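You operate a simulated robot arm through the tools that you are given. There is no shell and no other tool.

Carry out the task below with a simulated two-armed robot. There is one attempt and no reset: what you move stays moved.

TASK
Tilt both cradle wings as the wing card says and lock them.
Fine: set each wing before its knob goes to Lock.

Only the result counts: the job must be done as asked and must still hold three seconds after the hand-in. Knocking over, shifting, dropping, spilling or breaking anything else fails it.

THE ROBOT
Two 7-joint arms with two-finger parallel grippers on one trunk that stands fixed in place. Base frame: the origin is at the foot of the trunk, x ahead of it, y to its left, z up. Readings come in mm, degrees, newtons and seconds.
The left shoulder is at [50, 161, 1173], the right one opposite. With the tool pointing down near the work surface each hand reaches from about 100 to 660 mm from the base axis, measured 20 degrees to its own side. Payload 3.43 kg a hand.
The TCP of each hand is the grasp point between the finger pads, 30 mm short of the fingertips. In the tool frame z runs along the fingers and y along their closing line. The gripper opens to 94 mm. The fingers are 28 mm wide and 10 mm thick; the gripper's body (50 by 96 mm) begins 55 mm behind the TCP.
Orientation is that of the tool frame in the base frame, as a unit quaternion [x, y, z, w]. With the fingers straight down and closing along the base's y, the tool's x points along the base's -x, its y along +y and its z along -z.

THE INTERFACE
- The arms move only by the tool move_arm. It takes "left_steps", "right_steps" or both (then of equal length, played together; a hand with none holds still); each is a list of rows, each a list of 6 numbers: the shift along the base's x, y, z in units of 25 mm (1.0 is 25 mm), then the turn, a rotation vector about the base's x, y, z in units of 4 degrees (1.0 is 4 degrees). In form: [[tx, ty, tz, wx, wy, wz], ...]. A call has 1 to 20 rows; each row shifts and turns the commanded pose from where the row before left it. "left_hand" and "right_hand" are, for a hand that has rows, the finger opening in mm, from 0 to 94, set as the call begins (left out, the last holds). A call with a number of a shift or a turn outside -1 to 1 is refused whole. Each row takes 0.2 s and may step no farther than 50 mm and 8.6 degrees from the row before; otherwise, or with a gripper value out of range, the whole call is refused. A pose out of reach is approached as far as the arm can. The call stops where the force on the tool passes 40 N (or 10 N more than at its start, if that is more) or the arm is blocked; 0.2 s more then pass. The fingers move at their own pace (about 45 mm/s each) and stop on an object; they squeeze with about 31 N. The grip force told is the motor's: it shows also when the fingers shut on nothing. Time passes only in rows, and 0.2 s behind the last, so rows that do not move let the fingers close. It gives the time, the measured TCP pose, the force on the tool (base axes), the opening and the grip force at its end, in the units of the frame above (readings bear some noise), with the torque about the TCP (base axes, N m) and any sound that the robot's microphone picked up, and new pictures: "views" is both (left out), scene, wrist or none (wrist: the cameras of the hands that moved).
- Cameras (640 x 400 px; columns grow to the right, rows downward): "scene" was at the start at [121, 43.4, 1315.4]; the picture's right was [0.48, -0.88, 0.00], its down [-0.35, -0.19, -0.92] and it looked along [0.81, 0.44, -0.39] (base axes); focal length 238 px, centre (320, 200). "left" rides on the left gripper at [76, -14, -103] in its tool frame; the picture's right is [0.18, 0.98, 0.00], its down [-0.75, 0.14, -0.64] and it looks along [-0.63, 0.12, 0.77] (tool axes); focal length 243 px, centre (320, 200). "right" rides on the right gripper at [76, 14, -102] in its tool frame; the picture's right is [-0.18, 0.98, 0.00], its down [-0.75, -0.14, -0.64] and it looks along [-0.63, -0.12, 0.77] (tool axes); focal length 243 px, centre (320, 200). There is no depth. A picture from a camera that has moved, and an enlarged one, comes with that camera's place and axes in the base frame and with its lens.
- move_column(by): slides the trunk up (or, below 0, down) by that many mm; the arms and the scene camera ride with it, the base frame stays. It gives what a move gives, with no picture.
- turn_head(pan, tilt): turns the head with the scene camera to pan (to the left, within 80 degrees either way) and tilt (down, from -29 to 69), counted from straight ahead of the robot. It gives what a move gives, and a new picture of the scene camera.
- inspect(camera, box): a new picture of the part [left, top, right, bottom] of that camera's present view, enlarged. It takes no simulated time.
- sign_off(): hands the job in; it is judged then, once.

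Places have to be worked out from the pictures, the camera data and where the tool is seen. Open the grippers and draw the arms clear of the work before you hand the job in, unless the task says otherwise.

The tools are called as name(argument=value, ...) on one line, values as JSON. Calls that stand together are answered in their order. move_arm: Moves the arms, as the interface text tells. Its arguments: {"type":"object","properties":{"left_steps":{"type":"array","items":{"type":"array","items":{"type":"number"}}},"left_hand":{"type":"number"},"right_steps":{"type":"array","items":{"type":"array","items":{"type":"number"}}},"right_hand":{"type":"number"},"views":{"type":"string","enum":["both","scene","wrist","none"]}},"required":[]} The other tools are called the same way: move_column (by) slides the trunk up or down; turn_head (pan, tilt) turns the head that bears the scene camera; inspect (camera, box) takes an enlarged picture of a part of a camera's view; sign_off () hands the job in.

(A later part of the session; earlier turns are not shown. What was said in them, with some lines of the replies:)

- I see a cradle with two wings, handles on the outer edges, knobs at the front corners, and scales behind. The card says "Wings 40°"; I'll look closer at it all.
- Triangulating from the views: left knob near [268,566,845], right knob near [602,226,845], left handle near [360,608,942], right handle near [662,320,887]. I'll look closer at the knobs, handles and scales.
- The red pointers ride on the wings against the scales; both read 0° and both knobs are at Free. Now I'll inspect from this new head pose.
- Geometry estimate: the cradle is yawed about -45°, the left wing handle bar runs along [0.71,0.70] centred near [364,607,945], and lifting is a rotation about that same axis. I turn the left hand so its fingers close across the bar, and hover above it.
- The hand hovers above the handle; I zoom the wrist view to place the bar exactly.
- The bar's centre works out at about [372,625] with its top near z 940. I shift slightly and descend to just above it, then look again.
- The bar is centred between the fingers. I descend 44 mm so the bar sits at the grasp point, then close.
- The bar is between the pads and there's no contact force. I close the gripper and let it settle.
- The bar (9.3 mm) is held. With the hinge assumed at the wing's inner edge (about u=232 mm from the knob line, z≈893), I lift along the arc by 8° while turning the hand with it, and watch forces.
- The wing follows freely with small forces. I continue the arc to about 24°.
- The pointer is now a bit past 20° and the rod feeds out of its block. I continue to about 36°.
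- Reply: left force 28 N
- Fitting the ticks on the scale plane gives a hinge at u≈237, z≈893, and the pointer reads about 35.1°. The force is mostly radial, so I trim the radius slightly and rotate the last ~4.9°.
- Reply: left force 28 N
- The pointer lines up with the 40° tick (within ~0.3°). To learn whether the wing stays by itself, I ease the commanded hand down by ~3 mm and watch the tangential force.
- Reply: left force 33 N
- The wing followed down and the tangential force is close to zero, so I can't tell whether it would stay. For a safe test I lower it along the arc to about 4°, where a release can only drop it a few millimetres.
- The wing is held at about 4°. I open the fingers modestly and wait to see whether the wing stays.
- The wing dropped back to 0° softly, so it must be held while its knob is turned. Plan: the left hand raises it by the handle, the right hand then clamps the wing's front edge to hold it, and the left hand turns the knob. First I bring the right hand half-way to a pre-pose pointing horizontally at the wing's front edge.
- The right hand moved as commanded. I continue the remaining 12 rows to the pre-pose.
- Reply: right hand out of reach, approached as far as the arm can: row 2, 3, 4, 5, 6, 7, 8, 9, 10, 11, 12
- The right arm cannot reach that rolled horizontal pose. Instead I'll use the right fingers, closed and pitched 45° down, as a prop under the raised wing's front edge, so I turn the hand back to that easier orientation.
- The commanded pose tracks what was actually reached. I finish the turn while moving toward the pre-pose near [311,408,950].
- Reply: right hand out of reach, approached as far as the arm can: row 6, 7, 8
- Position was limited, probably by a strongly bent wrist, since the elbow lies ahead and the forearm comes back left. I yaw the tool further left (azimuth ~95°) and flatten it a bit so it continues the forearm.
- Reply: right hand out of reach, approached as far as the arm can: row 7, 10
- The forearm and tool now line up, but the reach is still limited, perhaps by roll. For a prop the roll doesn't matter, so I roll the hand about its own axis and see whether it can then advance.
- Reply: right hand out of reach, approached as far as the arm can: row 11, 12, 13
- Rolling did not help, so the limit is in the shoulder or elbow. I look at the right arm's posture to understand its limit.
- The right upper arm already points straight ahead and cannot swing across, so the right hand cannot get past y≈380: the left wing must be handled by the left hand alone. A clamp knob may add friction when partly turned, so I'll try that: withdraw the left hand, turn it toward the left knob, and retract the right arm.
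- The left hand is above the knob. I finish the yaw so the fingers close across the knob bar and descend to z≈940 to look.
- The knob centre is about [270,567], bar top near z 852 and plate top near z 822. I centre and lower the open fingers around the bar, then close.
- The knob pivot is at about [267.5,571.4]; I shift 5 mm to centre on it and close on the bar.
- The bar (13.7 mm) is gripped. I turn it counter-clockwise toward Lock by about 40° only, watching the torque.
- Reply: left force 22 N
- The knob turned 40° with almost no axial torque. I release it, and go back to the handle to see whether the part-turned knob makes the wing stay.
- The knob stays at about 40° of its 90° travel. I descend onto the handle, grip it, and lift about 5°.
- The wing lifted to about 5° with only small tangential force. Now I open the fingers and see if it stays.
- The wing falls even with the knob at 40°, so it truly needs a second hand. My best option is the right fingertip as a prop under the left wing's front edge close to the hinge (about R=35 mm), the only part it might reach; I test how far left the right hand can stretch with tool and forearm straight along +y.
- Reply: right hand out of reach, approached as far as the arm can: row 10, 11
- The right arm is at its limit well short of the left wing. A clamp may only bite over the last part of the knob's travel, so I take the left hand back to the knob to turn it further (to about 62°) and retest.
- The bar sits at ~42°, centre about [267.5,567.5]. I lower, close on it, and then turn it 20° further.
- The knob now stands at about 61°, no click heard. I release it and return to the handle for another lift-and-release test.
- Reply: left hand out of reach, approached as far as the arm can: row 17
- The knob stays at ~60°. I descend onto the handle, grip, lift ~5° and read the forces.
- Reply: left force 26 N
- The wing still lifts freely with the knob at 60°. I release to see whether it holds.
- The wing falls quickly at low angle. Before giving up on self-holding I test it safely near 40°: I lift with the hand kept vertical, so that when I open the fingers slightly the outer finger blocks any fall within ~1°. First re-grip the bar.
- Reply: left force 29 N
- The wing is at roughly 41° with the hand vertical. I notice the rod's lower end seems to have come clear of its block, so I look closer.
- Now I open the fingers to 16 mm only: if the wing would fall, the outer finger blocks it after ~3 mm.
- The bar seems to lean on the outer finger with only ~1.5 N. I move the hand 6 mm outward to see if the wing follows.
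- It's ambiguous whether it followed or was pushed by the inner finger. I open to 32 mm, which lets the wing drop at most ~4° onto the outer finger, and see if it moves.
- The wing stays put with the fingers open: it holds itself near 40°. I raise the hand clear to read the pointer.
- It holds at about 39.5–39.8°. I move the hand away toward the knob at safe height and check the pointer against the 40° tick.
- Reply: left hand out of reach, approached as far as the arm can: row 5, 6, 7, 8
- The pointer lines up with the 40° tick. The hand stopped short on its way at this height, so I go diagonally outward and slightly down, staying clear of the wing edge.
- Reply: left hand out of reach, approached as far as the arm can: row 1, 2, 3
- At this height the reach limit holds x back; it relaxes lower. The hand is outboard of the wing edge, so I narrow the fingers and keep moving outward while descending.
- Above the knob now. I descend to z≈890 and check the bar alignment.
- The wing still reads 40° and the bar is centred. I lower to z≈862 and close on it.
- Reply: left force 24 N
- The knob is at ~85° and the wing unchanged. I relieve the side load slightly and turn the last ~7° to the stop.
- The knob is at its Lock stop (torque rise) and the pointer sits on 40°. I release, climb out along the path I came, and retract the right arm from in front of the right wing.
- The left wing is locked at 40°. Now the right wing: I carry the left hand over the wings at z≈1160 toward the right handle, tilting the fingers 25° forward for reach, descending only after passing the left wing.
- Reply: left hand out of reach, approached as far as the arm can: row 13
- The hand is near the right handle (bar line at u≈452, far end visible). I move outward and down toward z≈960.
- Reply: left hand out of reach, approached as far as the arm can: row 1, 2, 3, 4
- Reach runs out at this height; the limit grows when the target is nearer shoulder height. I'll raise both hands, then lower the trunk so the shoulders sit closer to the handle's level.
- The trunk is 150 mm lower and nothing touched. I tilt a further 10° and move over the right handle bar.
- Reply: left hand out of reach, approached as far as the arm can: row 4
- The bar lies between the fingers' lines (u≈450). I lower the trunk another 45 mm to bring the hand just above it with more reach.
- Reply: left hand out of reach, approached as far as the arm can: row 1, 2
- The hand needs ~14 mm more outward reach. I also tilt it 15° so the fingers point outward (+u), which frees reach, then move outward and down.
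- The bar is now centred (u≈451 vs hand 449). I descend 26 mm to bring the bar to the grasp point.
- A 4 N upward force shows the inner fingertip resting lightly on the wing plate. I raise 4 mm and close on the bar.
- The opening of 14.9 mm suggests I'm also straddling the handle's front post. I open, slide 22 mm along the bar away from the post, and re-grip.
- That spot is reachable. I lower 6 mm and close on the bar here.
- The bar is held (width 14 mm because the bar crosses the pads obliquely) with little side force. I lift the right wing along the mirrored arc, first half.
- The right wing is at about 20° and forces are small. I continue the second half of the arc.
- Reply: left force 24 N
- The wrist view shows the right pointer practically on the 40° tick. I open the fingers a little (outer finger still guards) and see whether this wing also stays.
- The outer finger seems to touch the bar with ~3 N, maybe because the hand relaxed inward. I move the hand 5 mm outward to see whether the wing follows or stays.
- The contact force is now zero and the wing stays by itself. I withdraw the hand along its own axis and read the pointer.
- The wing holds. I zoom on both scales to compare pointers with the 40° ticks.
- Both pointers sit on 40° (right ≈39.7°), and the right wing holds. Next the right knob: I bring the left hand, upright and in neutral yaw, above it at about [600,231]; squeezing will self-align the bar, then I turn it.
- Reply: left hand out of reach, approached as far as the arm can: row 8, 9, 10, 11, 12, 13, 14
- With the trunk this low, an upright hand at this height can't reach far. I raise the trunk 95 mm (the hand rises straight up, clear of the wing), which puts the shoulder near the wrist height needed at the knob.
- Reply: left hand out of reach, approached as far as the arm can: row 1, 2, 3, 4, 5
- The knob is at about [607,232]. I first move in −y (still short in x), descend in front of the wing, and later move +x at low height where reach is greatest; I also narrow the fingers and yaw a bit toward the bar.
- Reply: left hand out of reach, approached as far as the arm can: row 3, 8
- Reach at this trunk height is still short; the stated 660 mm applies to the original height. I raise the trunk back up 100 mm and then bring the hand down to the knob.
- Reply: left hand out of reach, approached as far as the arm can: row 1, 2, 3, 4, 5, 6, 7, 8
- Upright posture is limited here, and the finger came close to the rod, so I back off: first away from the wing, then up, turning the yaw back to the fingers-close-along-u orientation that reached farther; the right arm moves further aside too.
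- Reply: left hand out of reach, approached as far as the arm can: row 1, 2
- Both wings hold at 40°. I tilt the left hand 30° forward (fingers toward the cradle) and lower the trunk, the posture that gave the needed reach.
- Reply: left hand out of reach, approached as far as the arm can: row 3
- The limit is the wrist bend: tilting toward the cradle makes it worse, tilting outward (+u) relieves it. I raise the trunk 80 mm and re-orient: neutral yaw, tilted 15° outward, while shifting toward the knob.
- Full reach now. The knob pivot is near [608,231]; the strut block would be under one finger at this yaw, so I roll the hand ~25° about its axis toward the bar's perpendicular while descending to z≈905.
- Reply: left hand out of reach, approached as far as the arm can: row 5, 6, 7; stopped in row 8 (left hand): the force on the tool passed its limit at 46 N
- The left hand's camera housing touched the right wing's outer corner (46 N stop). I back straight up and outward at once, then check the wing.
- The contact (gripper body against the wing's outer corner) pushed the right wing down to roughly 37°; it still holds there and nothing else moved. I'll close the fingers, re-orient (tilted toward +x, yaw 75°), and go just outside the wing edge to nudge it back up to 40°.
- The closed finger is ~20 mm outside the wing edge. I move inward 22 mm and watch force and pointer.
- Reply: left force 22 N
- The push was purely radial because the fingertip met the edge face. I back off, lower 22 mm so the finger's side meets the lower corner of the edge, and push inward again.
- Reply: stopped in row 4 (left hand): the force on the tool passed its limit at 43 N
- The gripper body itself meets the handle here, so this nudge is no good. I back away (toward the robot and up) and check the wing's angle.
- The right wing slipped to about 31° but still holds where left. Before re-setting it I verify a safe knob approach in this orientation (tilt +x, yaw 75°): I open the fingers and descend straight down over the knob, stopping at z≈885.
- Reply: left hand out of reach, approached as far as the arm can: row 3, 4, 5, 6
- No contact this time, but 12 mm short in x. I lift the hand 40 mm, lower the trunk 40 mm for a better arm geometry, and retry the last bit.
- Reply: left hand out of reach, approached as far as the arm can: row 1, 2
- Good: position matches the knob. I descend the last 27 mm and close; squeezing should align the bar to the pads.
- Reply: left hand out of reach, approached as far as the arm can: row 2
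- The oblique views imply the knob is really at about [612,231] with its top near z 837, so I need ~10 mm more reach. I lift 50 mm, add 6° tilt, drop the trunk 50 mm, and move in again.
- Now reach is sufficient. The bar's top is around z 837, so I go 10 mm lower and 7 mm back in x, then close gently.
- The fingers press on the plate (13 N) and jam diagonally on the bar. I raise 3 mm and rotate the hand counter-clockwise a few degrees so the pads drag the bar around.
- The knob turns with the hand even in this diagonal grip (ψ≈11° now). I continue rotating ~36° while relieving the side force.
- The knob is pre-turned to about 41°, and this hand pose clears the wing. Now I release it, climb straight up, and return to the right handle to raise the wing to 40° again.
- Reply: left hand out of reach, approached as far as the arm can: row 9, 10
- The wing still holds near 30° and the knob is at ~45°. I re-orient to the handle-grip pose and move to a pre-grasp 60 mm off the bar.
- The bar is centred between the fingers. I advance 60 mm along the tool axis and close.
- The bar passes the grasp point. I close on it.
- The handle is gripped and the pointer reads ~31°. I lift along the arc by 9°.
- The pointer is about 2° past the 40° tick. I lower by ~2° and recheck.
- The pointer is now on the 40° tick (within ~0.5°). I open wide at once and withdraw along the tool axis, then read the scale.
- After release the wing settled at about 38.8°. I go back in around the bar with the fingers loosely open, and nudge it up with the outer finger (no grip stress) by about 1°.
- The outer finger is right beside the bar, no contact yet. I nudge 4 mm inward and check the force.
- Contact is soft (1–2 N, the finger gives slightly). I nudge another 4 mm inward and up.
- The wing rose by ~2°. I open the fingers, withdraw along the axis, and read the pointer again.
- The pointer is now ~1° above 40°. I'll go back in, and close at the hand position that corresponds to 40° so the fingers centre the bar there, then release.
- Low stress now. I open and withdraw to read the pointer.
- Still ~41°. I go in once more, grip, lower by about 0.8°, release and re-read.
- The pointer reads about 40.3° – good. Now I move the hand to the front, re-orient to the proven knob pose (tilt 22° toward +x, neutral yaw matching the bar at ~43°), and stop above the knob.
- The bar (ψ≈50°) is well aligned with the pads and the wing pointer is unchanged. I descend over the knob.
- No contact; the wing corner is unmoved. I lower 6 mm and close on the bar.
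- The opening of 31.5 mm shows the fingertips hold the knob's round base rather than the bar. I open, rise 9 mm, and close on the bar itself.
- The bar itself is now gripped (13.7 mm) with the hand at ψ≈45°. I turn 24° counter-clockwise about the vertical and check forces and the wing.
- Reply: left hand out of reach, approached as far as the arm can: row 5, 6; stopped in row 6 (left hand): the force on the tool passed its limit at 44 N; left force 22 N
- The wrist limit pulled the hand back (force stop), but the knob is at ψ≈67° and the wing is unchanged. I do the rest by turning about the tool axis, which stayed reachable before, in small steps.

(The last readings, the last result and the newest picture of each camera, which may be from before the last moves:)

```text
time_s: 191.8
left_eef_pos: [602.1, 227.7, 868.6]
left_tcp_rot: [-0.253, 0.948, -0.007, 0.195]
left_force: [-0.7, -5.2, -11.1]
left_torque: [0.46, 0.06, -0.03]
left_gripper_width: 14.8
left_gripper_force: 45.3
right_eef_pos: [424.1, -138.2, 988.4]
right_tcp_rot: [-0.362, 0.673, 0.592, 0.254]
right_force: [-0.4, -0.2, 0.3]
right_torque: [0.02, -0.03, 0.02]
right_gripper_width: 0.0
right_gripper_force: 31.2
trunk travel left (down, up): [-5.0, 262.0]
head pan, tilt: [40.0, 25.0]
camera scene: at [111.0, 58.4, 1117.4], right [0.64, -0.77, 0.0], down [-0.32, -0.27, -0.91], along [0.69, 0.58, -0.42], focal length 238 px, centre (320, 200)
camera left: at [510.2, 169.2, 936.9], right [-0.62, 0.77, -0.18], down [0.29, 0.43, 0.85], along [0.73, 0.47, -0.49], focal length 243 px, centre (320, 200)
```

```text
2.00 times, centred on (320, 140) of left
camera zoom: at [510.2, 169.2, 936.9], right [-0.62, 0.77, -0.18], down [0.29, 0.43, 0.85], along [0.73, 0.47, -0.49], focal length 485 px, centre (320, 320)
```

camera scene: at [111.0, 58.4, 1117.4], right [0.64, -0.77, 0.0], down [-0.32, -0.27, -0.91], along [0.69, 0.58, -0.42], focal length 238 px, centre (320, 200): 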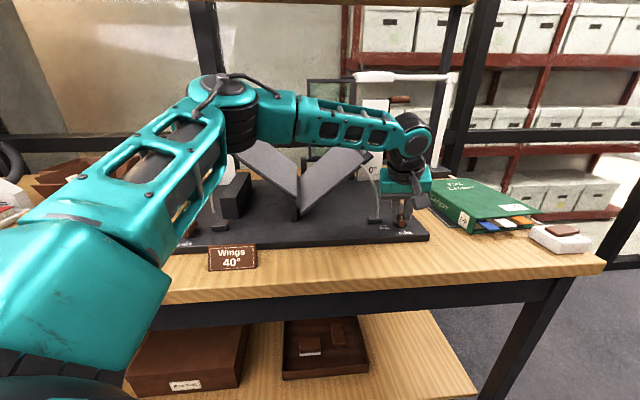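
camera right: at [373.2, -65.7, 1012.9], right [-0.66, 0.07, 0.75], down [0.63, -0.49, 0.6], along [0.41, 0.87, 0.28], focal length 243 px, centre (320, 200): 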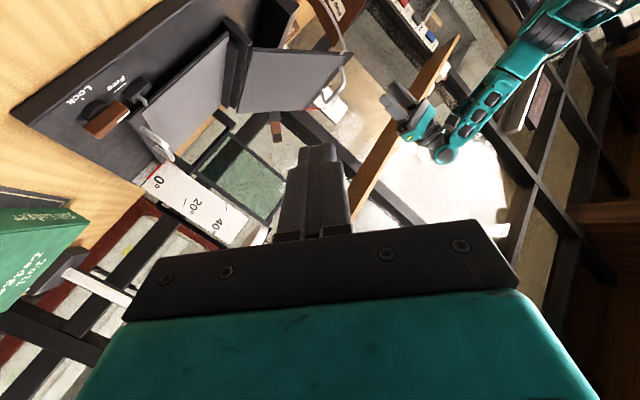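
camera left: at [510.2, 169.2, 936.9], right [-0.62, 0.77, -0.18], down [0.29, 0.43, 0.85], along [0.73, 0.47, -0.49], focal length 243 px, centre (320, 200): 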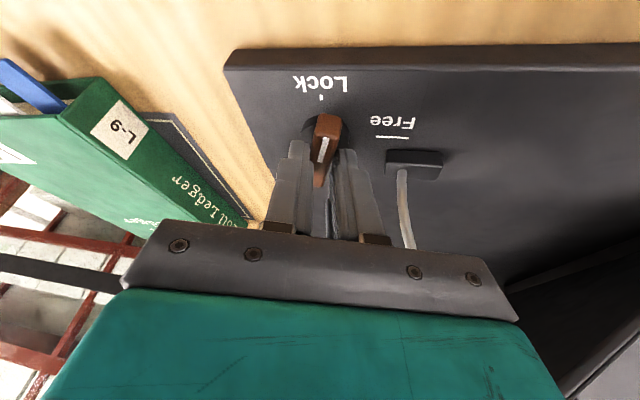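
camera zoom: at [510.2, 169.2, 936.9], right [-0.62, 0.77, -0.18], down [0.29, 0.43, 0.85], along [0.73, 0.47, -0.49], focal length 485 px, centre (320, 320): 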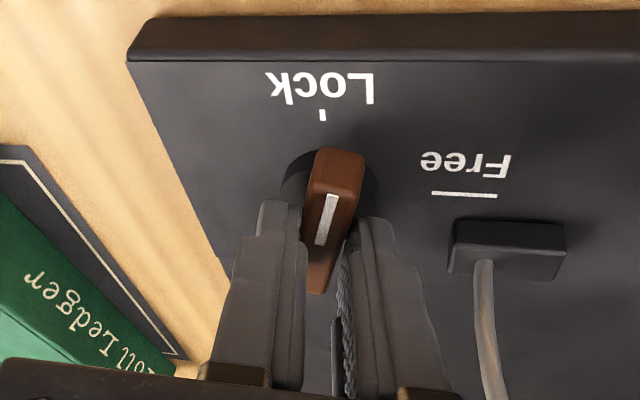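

Forces are small; ψ≈74°. I continue ~16° toward the Lock stop.

move_arm(left_steps=[[0, 0, -0.04, -0.373, -0.085, 0.925], [0, 0, -0.03, -0.373, -0.085, 0.925], [0, 0, 0, -0.373, -0.085, 0.925], [0, 0, 0, -0.373, -0.085, 0.925], [0, 0, 0, 0, 0, 0]])

inspect(camera="left", box=[200, 40, 440, 240])

inspect(camera="scene", box=[290, 90, 440, 260])

```text
time_s: 193.0
left_eef_pos: [602.5, 228.4, 867.8]
left_tcp_rot: [-0.383, 0.902, -0.034, 0.196]
left_force: [-7.7, 4.1, -2.0]
left_torque: [0.91, 0.11, 0.06]
left_gripper_width: 15.8
left_gripper_force: 45.3
right_eef_pos: [422.6, -137.4, 989.7]
right_tcp_rot: [-0.362, 0.674, 0.592, 0.253]
right_force: [0.1, -0.4, -0.2]
right_torque: [-0.04, 0.01, -0.01]
right_gripper_width: 0.0
right_gripper_force: 30.7
trunk travel left (down, up): [-5.0, 262.0]
head pan, tilt: [40.0, 25.0]
camera scene: at [109.8, 58.6, 1117.6], right [0.64, -0.77, 0.0], down [-0.32, -0.27, -0.91], along [0.69, 0.58, -0.42], focal length 238 px, centre (320, 200)
camera left: at [525.0, 154.9, 941.5], right [-0.78, 0.56, -0.27], down [0.13, 0.57, 0.81], along [0.61, 0.6, -0.52], focal length 243 px, centre (320, 200)
```

scene: 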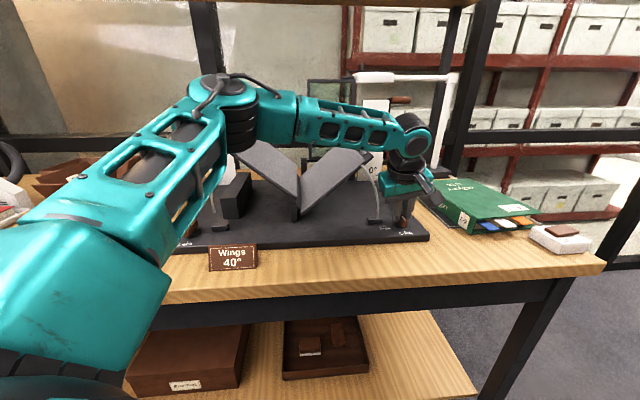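
left: 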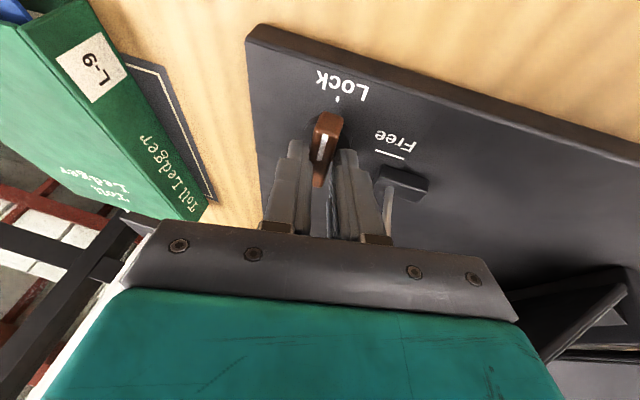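

```text
2.00 times, centred on (320, 140) of left
camera zoom: at [525.0, 154.9, 941.5], right [-0.78, 0.56, -0.27], down [0.13, 0.57, 0.81], along [0.61, 0.6, -0.52], focal length 485 px, centre (320, 320)
```

zoom: 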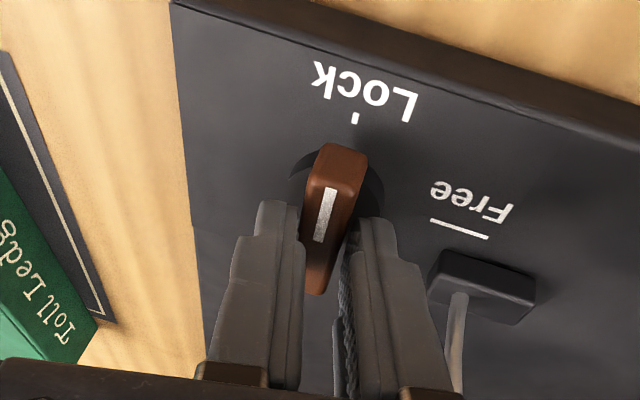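

```text
2.35 times, centred on (365, 175) of scene
camera zoom: at [109.8, 58.6, 1117.6], right [0.64, -0.77, 0.0], down [-0.32, -0.27, -0.91], along [0.69, 0.58, -0.42], focal length 561 px, centre (214, 259)
```

zoom: 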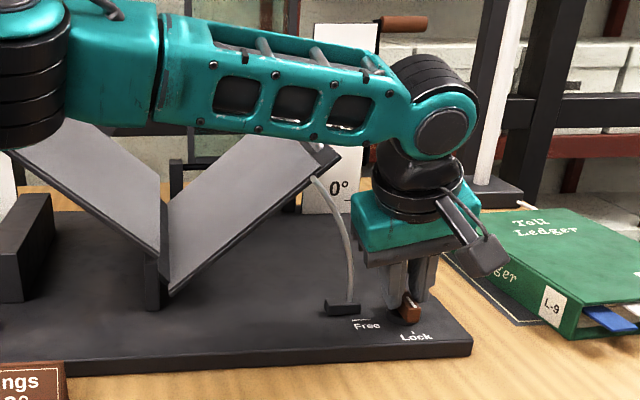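

ψ≈85–89°, wing unmoved. I turn a bit further to feel the Lock stop.

move_arm(left_steps=[[0.03, -0.02, 0, -0.3, -0.07, 0.75], [0, 0, 0, -0.3, -0.07, 0.75], [0, 0, 0, -0.3, -0.07, 0.75], [0, 0, 0, 0, 0, 0]])

inspect(camera="left", box=[200, 40, 440, 240])

```text
time_s: 194.0
left_eef_pos: [602.4, 228.2, 869.0]
left_tcp_rot: [-0.458, 0.866, -0.049, 0.193]
left_force: [-12.0, 11.3, 2.9]
left_torque: [1.05, 0.18, -1.27]
left_gripper_width: 19.1
left_gripper_force: 45.2
right_eef_pos: [421.1, -137.6, 990.9]
right_tcp_rot: [-0.362, 0.675, 0.591, 0.254]
right_force: [0.2, -0.4, -1.0]
right_torque: [-0.03, 0.02, 0.0]
right_gripper_width: 0.2
right_gripper_force: 30.8
trunk travel left (down, up): [-5.0, 262.0]
head pan, tilt: [40.0, 25.0]
camera scene: at [109.0, 59.1, 1117.7], right [0.64, -0.77, 0.0], down [-0.32, -0.27, -0.91], along [0.69, 0.58, -0.42], focal length 238 px, centre (320, 200)
camera left: at [535.9, 148.9, 945.9], right [-0.85, 0.42, -0.31], down [0.03, 0.63, 0.77], along [0.52, 0.65, -0.55], focal length 243 px, centre (320, 200)
```

scene: 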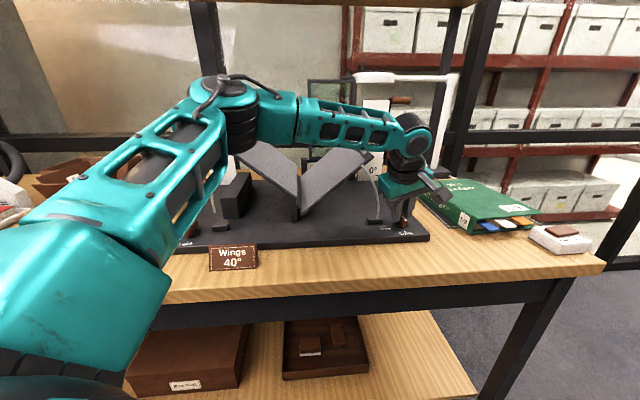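
left: 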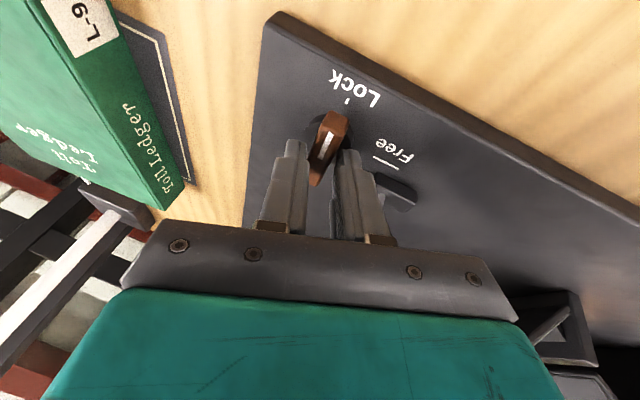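

```text
2.00 times, centred on (320, 140) of left
camera zoom: at [535.9, 148.9, 945.9], right [-0.85, 0.42, -0.31], down [0.03, 0.63, 0.77], along [0.52, 0.65, -0.55], focal length 485 px, centre (320, 320)
```

zoom: 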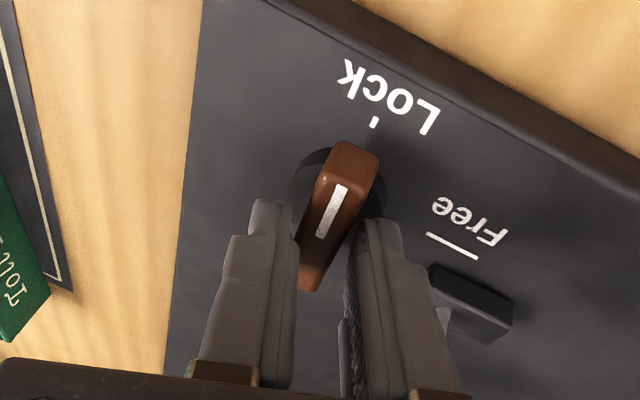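

The torque rise (−1.27 N·m) shows the knob is at the Lock stop and its mark points at the Lock tick. I open the fingers, rise straight up, then retreat toward the robot.

move_arm(left_steps=[[0, 0, 0, 0, 0, 0], [0, 0, 0, 0, 0, 0], [0, 0, 0.6, 0, 0, 0], [0, 0, 0.9, 0, 0, 0], [0, 0, 0.9, 0, 0, 0], [0, 0, 0.9, 0, 0, 0], [0, 0, 0.9, 0, 0, 0], [-0.3, -0.3, 0.8, 0, 0, 0], [-0.5, -0.5, 0.6, 0, 0, 0], [-0.6, -0.5, 0.6, 0, 0, 0], [-0.6, -0.5, 0.5, 0, 0, 0], [-0.6, -0.3, 0.5, 0, 0, 0], [0, 0, 0, 0, 0, 0]], left_hand=46, views="scene")

inspect(camera="scene", box=[350, 100, 390, 140])

inspect(camera="scene", box=[355, 200, 425, 245])

inspect(camera="scene", box=[150, 70, 440, 290])

```text
time_s: 196.8
left_eef_pos: [543.8, 190.8, 1029.0]
left_tcp_rot: [-0.457, 0.867, -0.05, 0.192]
left_force: [0.0, 0.4, 0.7]
left_torque: [0.0, 0.0, 0.0]
left_gripper_width: 46.1
left_gripper_force: 0.0
left hand out of reach, approached as far as the arm can: row 8, 9, 11
right_eef_pos: [422.5, -138.9, 990.3]
right_tcp_rot: [-0.362, 0.674, 0.591, 0.254]
right_force: [0.2, 0.0, -0.6]
right_torque: [-0.02, 0.01, 0.04]
right_gripper_width: 0.0
right_gripper_force: 31.0
trunk travel left (down, up): [-5.0, 262.0]
head pan, tilt: [40.0, 25.0]
camera scene: at [110.0, 58.4, 1117.6], right [0.64, -0.77, 0.0], down [-0.32, -0.27, -0.91], along [0.69, 0.58, -0.42], focal length 238 px, centre (320, 200)
```

scene: 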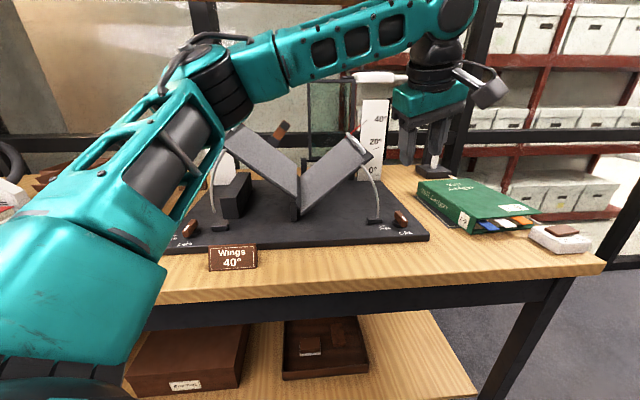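

```text
10.00 times, centred on (370, 120) of scene
camera zoom: at [110.0, 58.4, 1117.6], right [0.64, -0.77, 0.0], down [-0.32, -0.27, -0.91], along [0.69, 0.58, -0.42], focal length 2384 px, centre (-180, 1000)
```

zoom: 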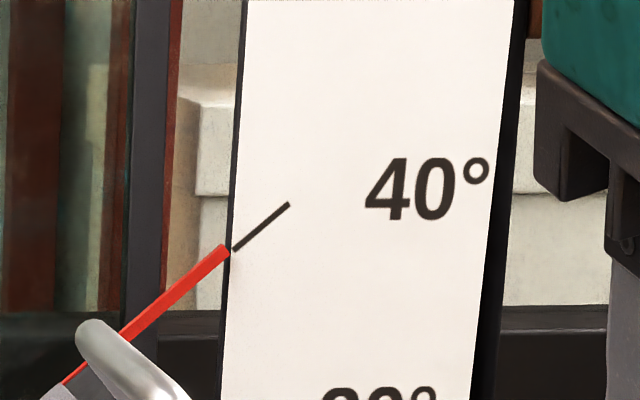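

```text
8.89 times, centred on (390, 222) of scene
camera zoom: at [110.0, 58.4, 1117.6], right [0.64, -0.77, 0.0], down [-0.32, -0.27, -0.91], along [0.69, 0.58, -0.42], focal length 2119 px, centre (-302, 0)
```

zoom: 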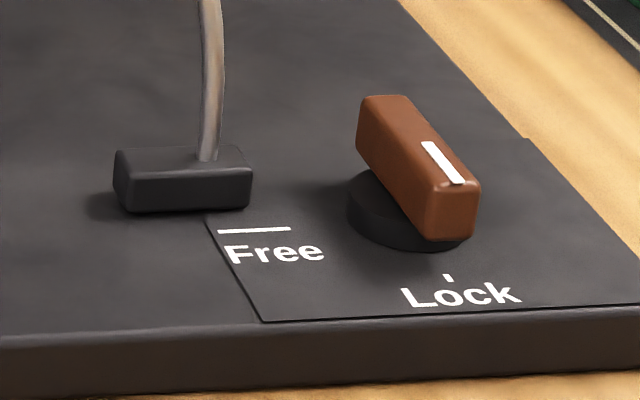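

```text
1.82 times, centred on (295, 180) of scene
camera zoom: at [110.0, 58.4, 1117.6], right [0.64, -0.77, 0.0], down [-0.32, -0.27, -0.91], along [0.69, 0.58, -0.42], focal length 433 px, centre (366, 236)
```

zoom: 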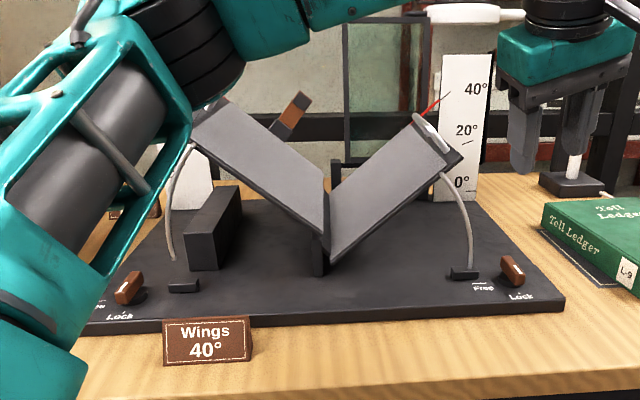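

Right pointer ≈40.3° and the knob bar lies on Lock. I raise the trunk so the whole left arm lifts clear of the wings, then check everything.

move_column(by=195)

turn_head(pan=48, tilt=38)

inspect(camera="scene", box=[220, 70, 450, 270])

```text
time_s: 198.9
left_eef_pos: [543.8, 191.9, 1222.6]
left_tcp_rot: [-0.458, 0.867, -0.049, 0.192]
left_force: [-0.2, 0.0, -0.2]
left_torque: [-0.01, 0.04, -0.01]
left_gripper_width: 45.9
left_gripper_force: 0.1
right_eef_pos: [422.7, -138.5, 1183.9]
right_tcp_rot: [-0.362, 0.674, 0.592, 0.253]
right_force: [-0.4, 0.5, -0.1]
right_torque: [-0.03, 0.02, -0.03]
right_gripper_width: 0.0
right_gripper_force: 30.9
trunk travel left (down, up): [-200.0, 67.0]
head pan, tilt: [40.0, 25.0]
```

```text
time_s: 199.7
left_eef_pos: [543.3, 191.8, 1222.6]
left_tcp_rot: [-0.458, 0.867, -0.05, 0.192]
left_force: [-0.6, 0.9, 0.0]
left_torque: [-0.04, -0.01, 0.01]
left_gripper_width: 45.8
left_gripper_force: 0.0
right_eef_pos: [422.3, -138.2, 1184.3]
right_tcp_rot: [-0.363, 0.674, 0.592, 0.253]
right_force: [-0.8, 0.3, 0.5]
right_torque: [-0.04, -0.02, -0.01]
right_gripper_width: 0.0
right_gripper_force: 30.6
trunk travel left (down, up): [-200.0, 67.0]
head pan, tilt: [48.0, 38.0]
camera scene: at [97.4, 63.3, 1292.3], right [0.74, -0.67, 0.0], down [-0.41, -0.46, -0.79], along [0.53, 0.59, -0.62], focal length 238 px, centre (320, 200)
```

scene: 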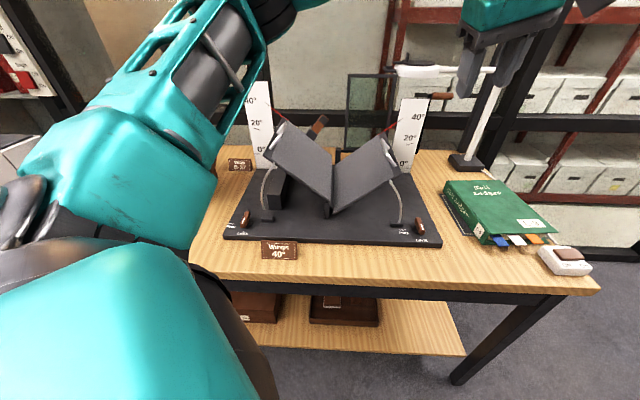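

```text
2.00 times, centred on (335, 170) of scene
camera zoom: at [97.4, 63.3, 1292.3], right [0.74, -0.67, 0.0], down [-0.41, -0.46, -0.79], along [0.53, 0.59, -0.62], focal length 477 px, centre (290, 260)
```

zoom: 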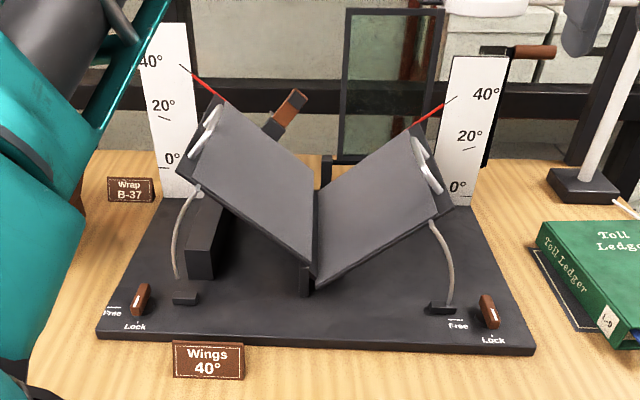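

Both pointers look on 40° and both knobs on Lock. I take final close-ups and draw the left arm back.

inspect(camera="scene", box=[240, 80, 300, 130])

inspect(camera="scene", box=[370, 90, 430, 140])

inspect(camera="scene", box=[220, 200, 280, 245])

inspect(camera="scene", box=[385, 205, 445, 250])

move_arm(left_steps=[[-0.8, 0.2, 0, 0, 0, 0], [-0.9, 0.6, 0, 0, 0, 0], [-0.9, 0.8, 0, 0, 0, 0], [-0.9, 0.8, 0, 0, 0, 0], [-0.9, 0.8, 0, 0, 0, 0], [-0.9, 0.8, 0, 0, 0, 0], [-0.9, 0.8, 0, 0, 0, 0], [-0.9, 0.8, 0, 0, 0, 0], [-0.9, 0.8, 0, 0, 0, 0], [-0.8, 0.8, 0, 0, 0, 0], [0, 0, 0, 0, 0, 0]], left_hand=94, views="scene")

```text
8.00 times, centred on (270, 105) of scene
camera zoom: at [97.4, 63.3, 1292.3], right [0.74, -0.67, 0.0], down [-0.41, -0.46, -0.79], along [0.53, 0.59, -0.62], focal length 1907 px, centre (720, 960)
```

zoom: 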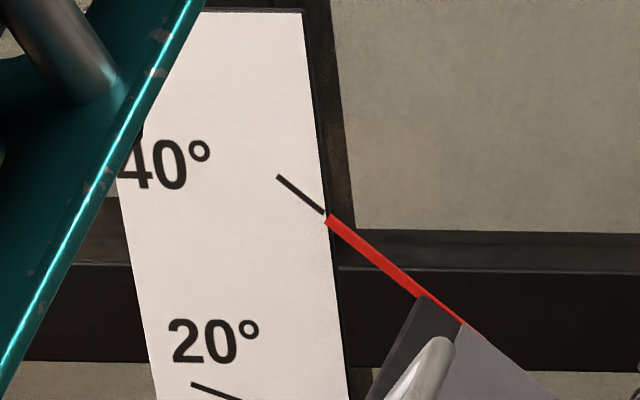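

```text
8.00 times, centred on (400, 115) of scene
camera zoom: at [97.4, 63.3, 1292.3], right [0.74, -0.67, 0.0], down [-0.41, -0.46, -0.79], along [0.53, 0.59, -0.62], focal length 1907 px, centre (-320, 880)
```

zoom: 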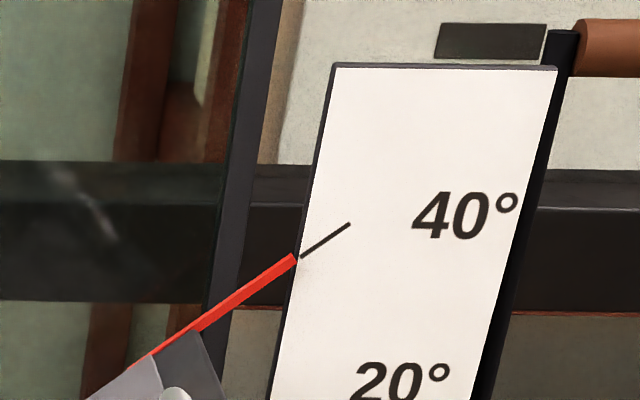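

```text
8.89 times, centred on (250, 222) of scene
camera zoom: at [97.4, 63.3, 1292.3], right [0.74, -0.67, 0.0], down [-0.41, -0.46, -0.79], along [0.53, 0.59, -0.62], focal length 2119 px, centre (942, 0)
```

zoom: 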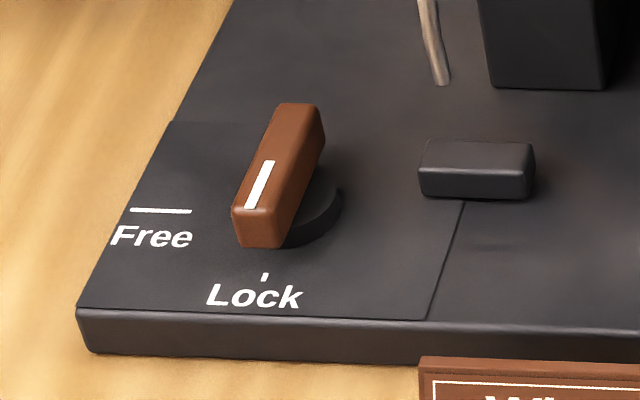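

```text
8.89 times, centred on (415, 228) of scene
camera zoom: at [97.4, 63.3, 1292.3], right [0.74, -0.67, 0.0], down [-0.41, -0.46, -0.79], along [0.53, 0.59, -0.62], focal length 2119 px, centre (-524, -44)
```

zoom: 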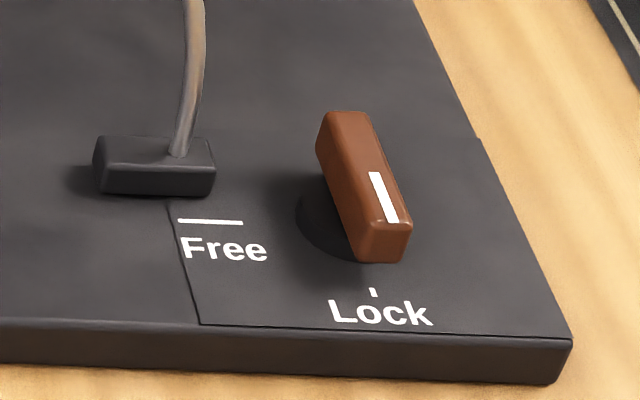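

```text
time_s: 202.1
left_eef_pos: [324.4, 372.3, 1223.8]
left_tcp_rot: [-0.457, 0.867, -0.049, 0.192]
left_force: [0.3, 1.1, -0.2]
left_torque: [-0.02, -0.01, 0.03]
left_gripper_width: 94.0
left_gripper_force: 0.0
right_eef_pos: [423.0, -138.3, 1183.3]
right_tcp_rot: [-0.362, 0.674, 0.592, 0.253]
right_force: [-0.2, -0.1, 0.3]
right_torque: [0.01, -0.01, -0.01]
right_gripper_width: 0.2
right_gripper_force: 30.8
trunk travel left (down, up): [-200.0, 67.0]
head pan, tilt: [48.0, 38.0]
camera scene: at [97.4, 63.2, 1292.2], right [0.74, -0.67, 0.0], down [-0.41, -0.46, -0.79], along [0.53, 0.59, -0.62], focal length 238 px, centre (320, 200)
```

scene: 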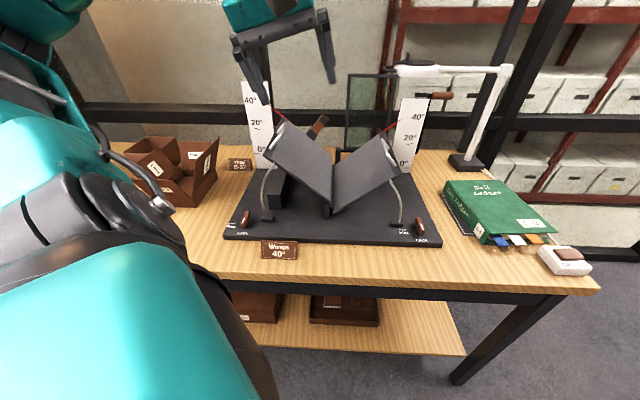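

Pointers and knobs are right and nothing else is disturbed. I open the right gripper too and pull both hands a little further back.

move_arm(left_steps=[[-0.5, -0.3, 0.2, 0, 0, 0], [-0.5, -0.3, 0.2, 0, 0, 0], [-0.5, -0.3, 0, 0, 0, 0], [0, 0, 0, 0, 0, 0], [0, 0, 0, 0, 0, 0]], right_steps=[[0, -0.3, 0, 0, 0, 0], [0, -0.3, 0, 0, 0, 0], [0, 0, 0, 0, 0, 0], [0, 0, 0, 0, 0, 0], [0, 0, 0, 0, 0, 0]], left_hand=94, right_hand=94, views="scene")

inspect(camera="scene", box=[220, 70, 450, 270])

```text
time_s: 203.2
left_eef_pos: [285.5, 348.6, 1233.6]
left_tcp_rot: [-0.457, 0.867, -0.049, 0.193]
left_force: [0.0, -0.6, 0.2]
left_torque: [-0.01, 0.05, -0.03]
left_gripper_width: 94.2
left_gripper_force: 0.1
right_eef_pos: [422.2, -153.2, 1182.1]
right_tcp_rot: [-0.362, 0.674, 0.592, 0.254]
right_force: [-0.4, -0.4, -0.9]
right_torque: [-0.01, -0.01, 0.01]
right_gripper_width: 94.0
right_gripper_force: 0.0
trunk travel left (down, up): [-200.0, 67.0]
head pan, tilt: [48.0, 38.0]
camera scene: at [97.3, 63.3, 1292.2], right [0.74, -0.67, 0.0], down [-0.41, -0.46, -0.79], along [0.53, 0.59, -0.62], focal length 238 px, centre (320, 200)
```

scene: 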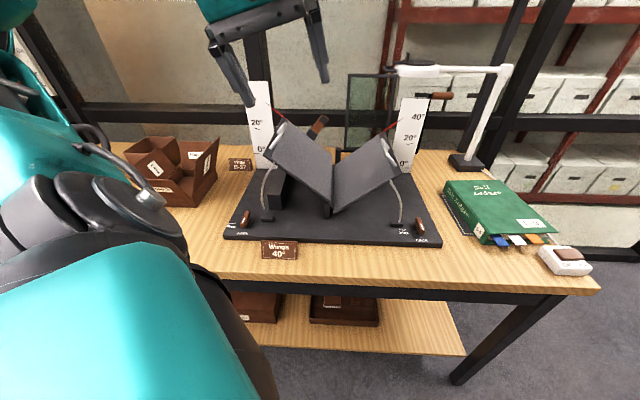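

```text
2.00 times, centred on (335, 170) of scene
camera zoom: at [97.3, 63.3, 1292.2], right [0.74, -0.67, 0.0], down [-0.41, -0.46, -0.79], along [0.53, 0.59, -0.62], focal length 477 px, centre (290, 260)
```

zoom: 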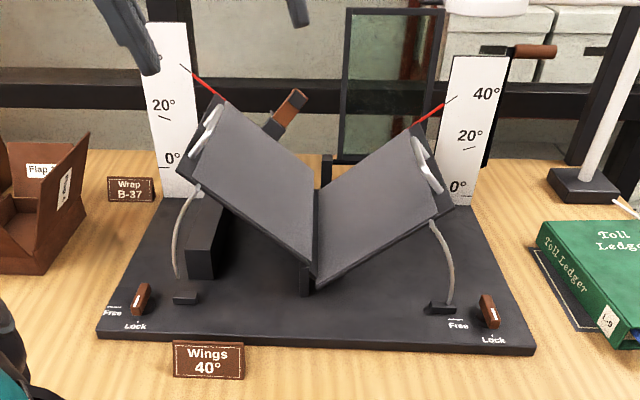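

Both wings stand at 40°, both knobs are at Lock, both grippers are open and the arms are clear. I hand the job in.

sign_off()

```text
The job is handed in.
```

Both cradle wings are at 40° as the wing card says, and both knobs are turned to Lock; the job is handed in. On the last pictures the left pointer sits on the 40° tick and the right reads about 40.3°. I felt each knob reach its stop at Lock.

- **Bump on the right wing:** while I was reaching for the right knob, the left gripper bumped the right wing twice, each time stopping at just over 40 N. That pushed the wing down to about 31°. I raised it back to 40° before locking it.
- **Knob order:** I turned each knob part-way towards Lock before its wing was finally set, about 60° of the 90° on the left and about 45° on the right. The wings still moved freely then. Each knob reached Lock only after its wing was at 40°.
- **Lock not tested:** both wings hold near 40° by friction, even with the knob short of Lock. I did not push on them after locking to prove the lock itself holds.

Nothing else on the table appears to have moved. Both grippers are open and both arms are clear of the work.
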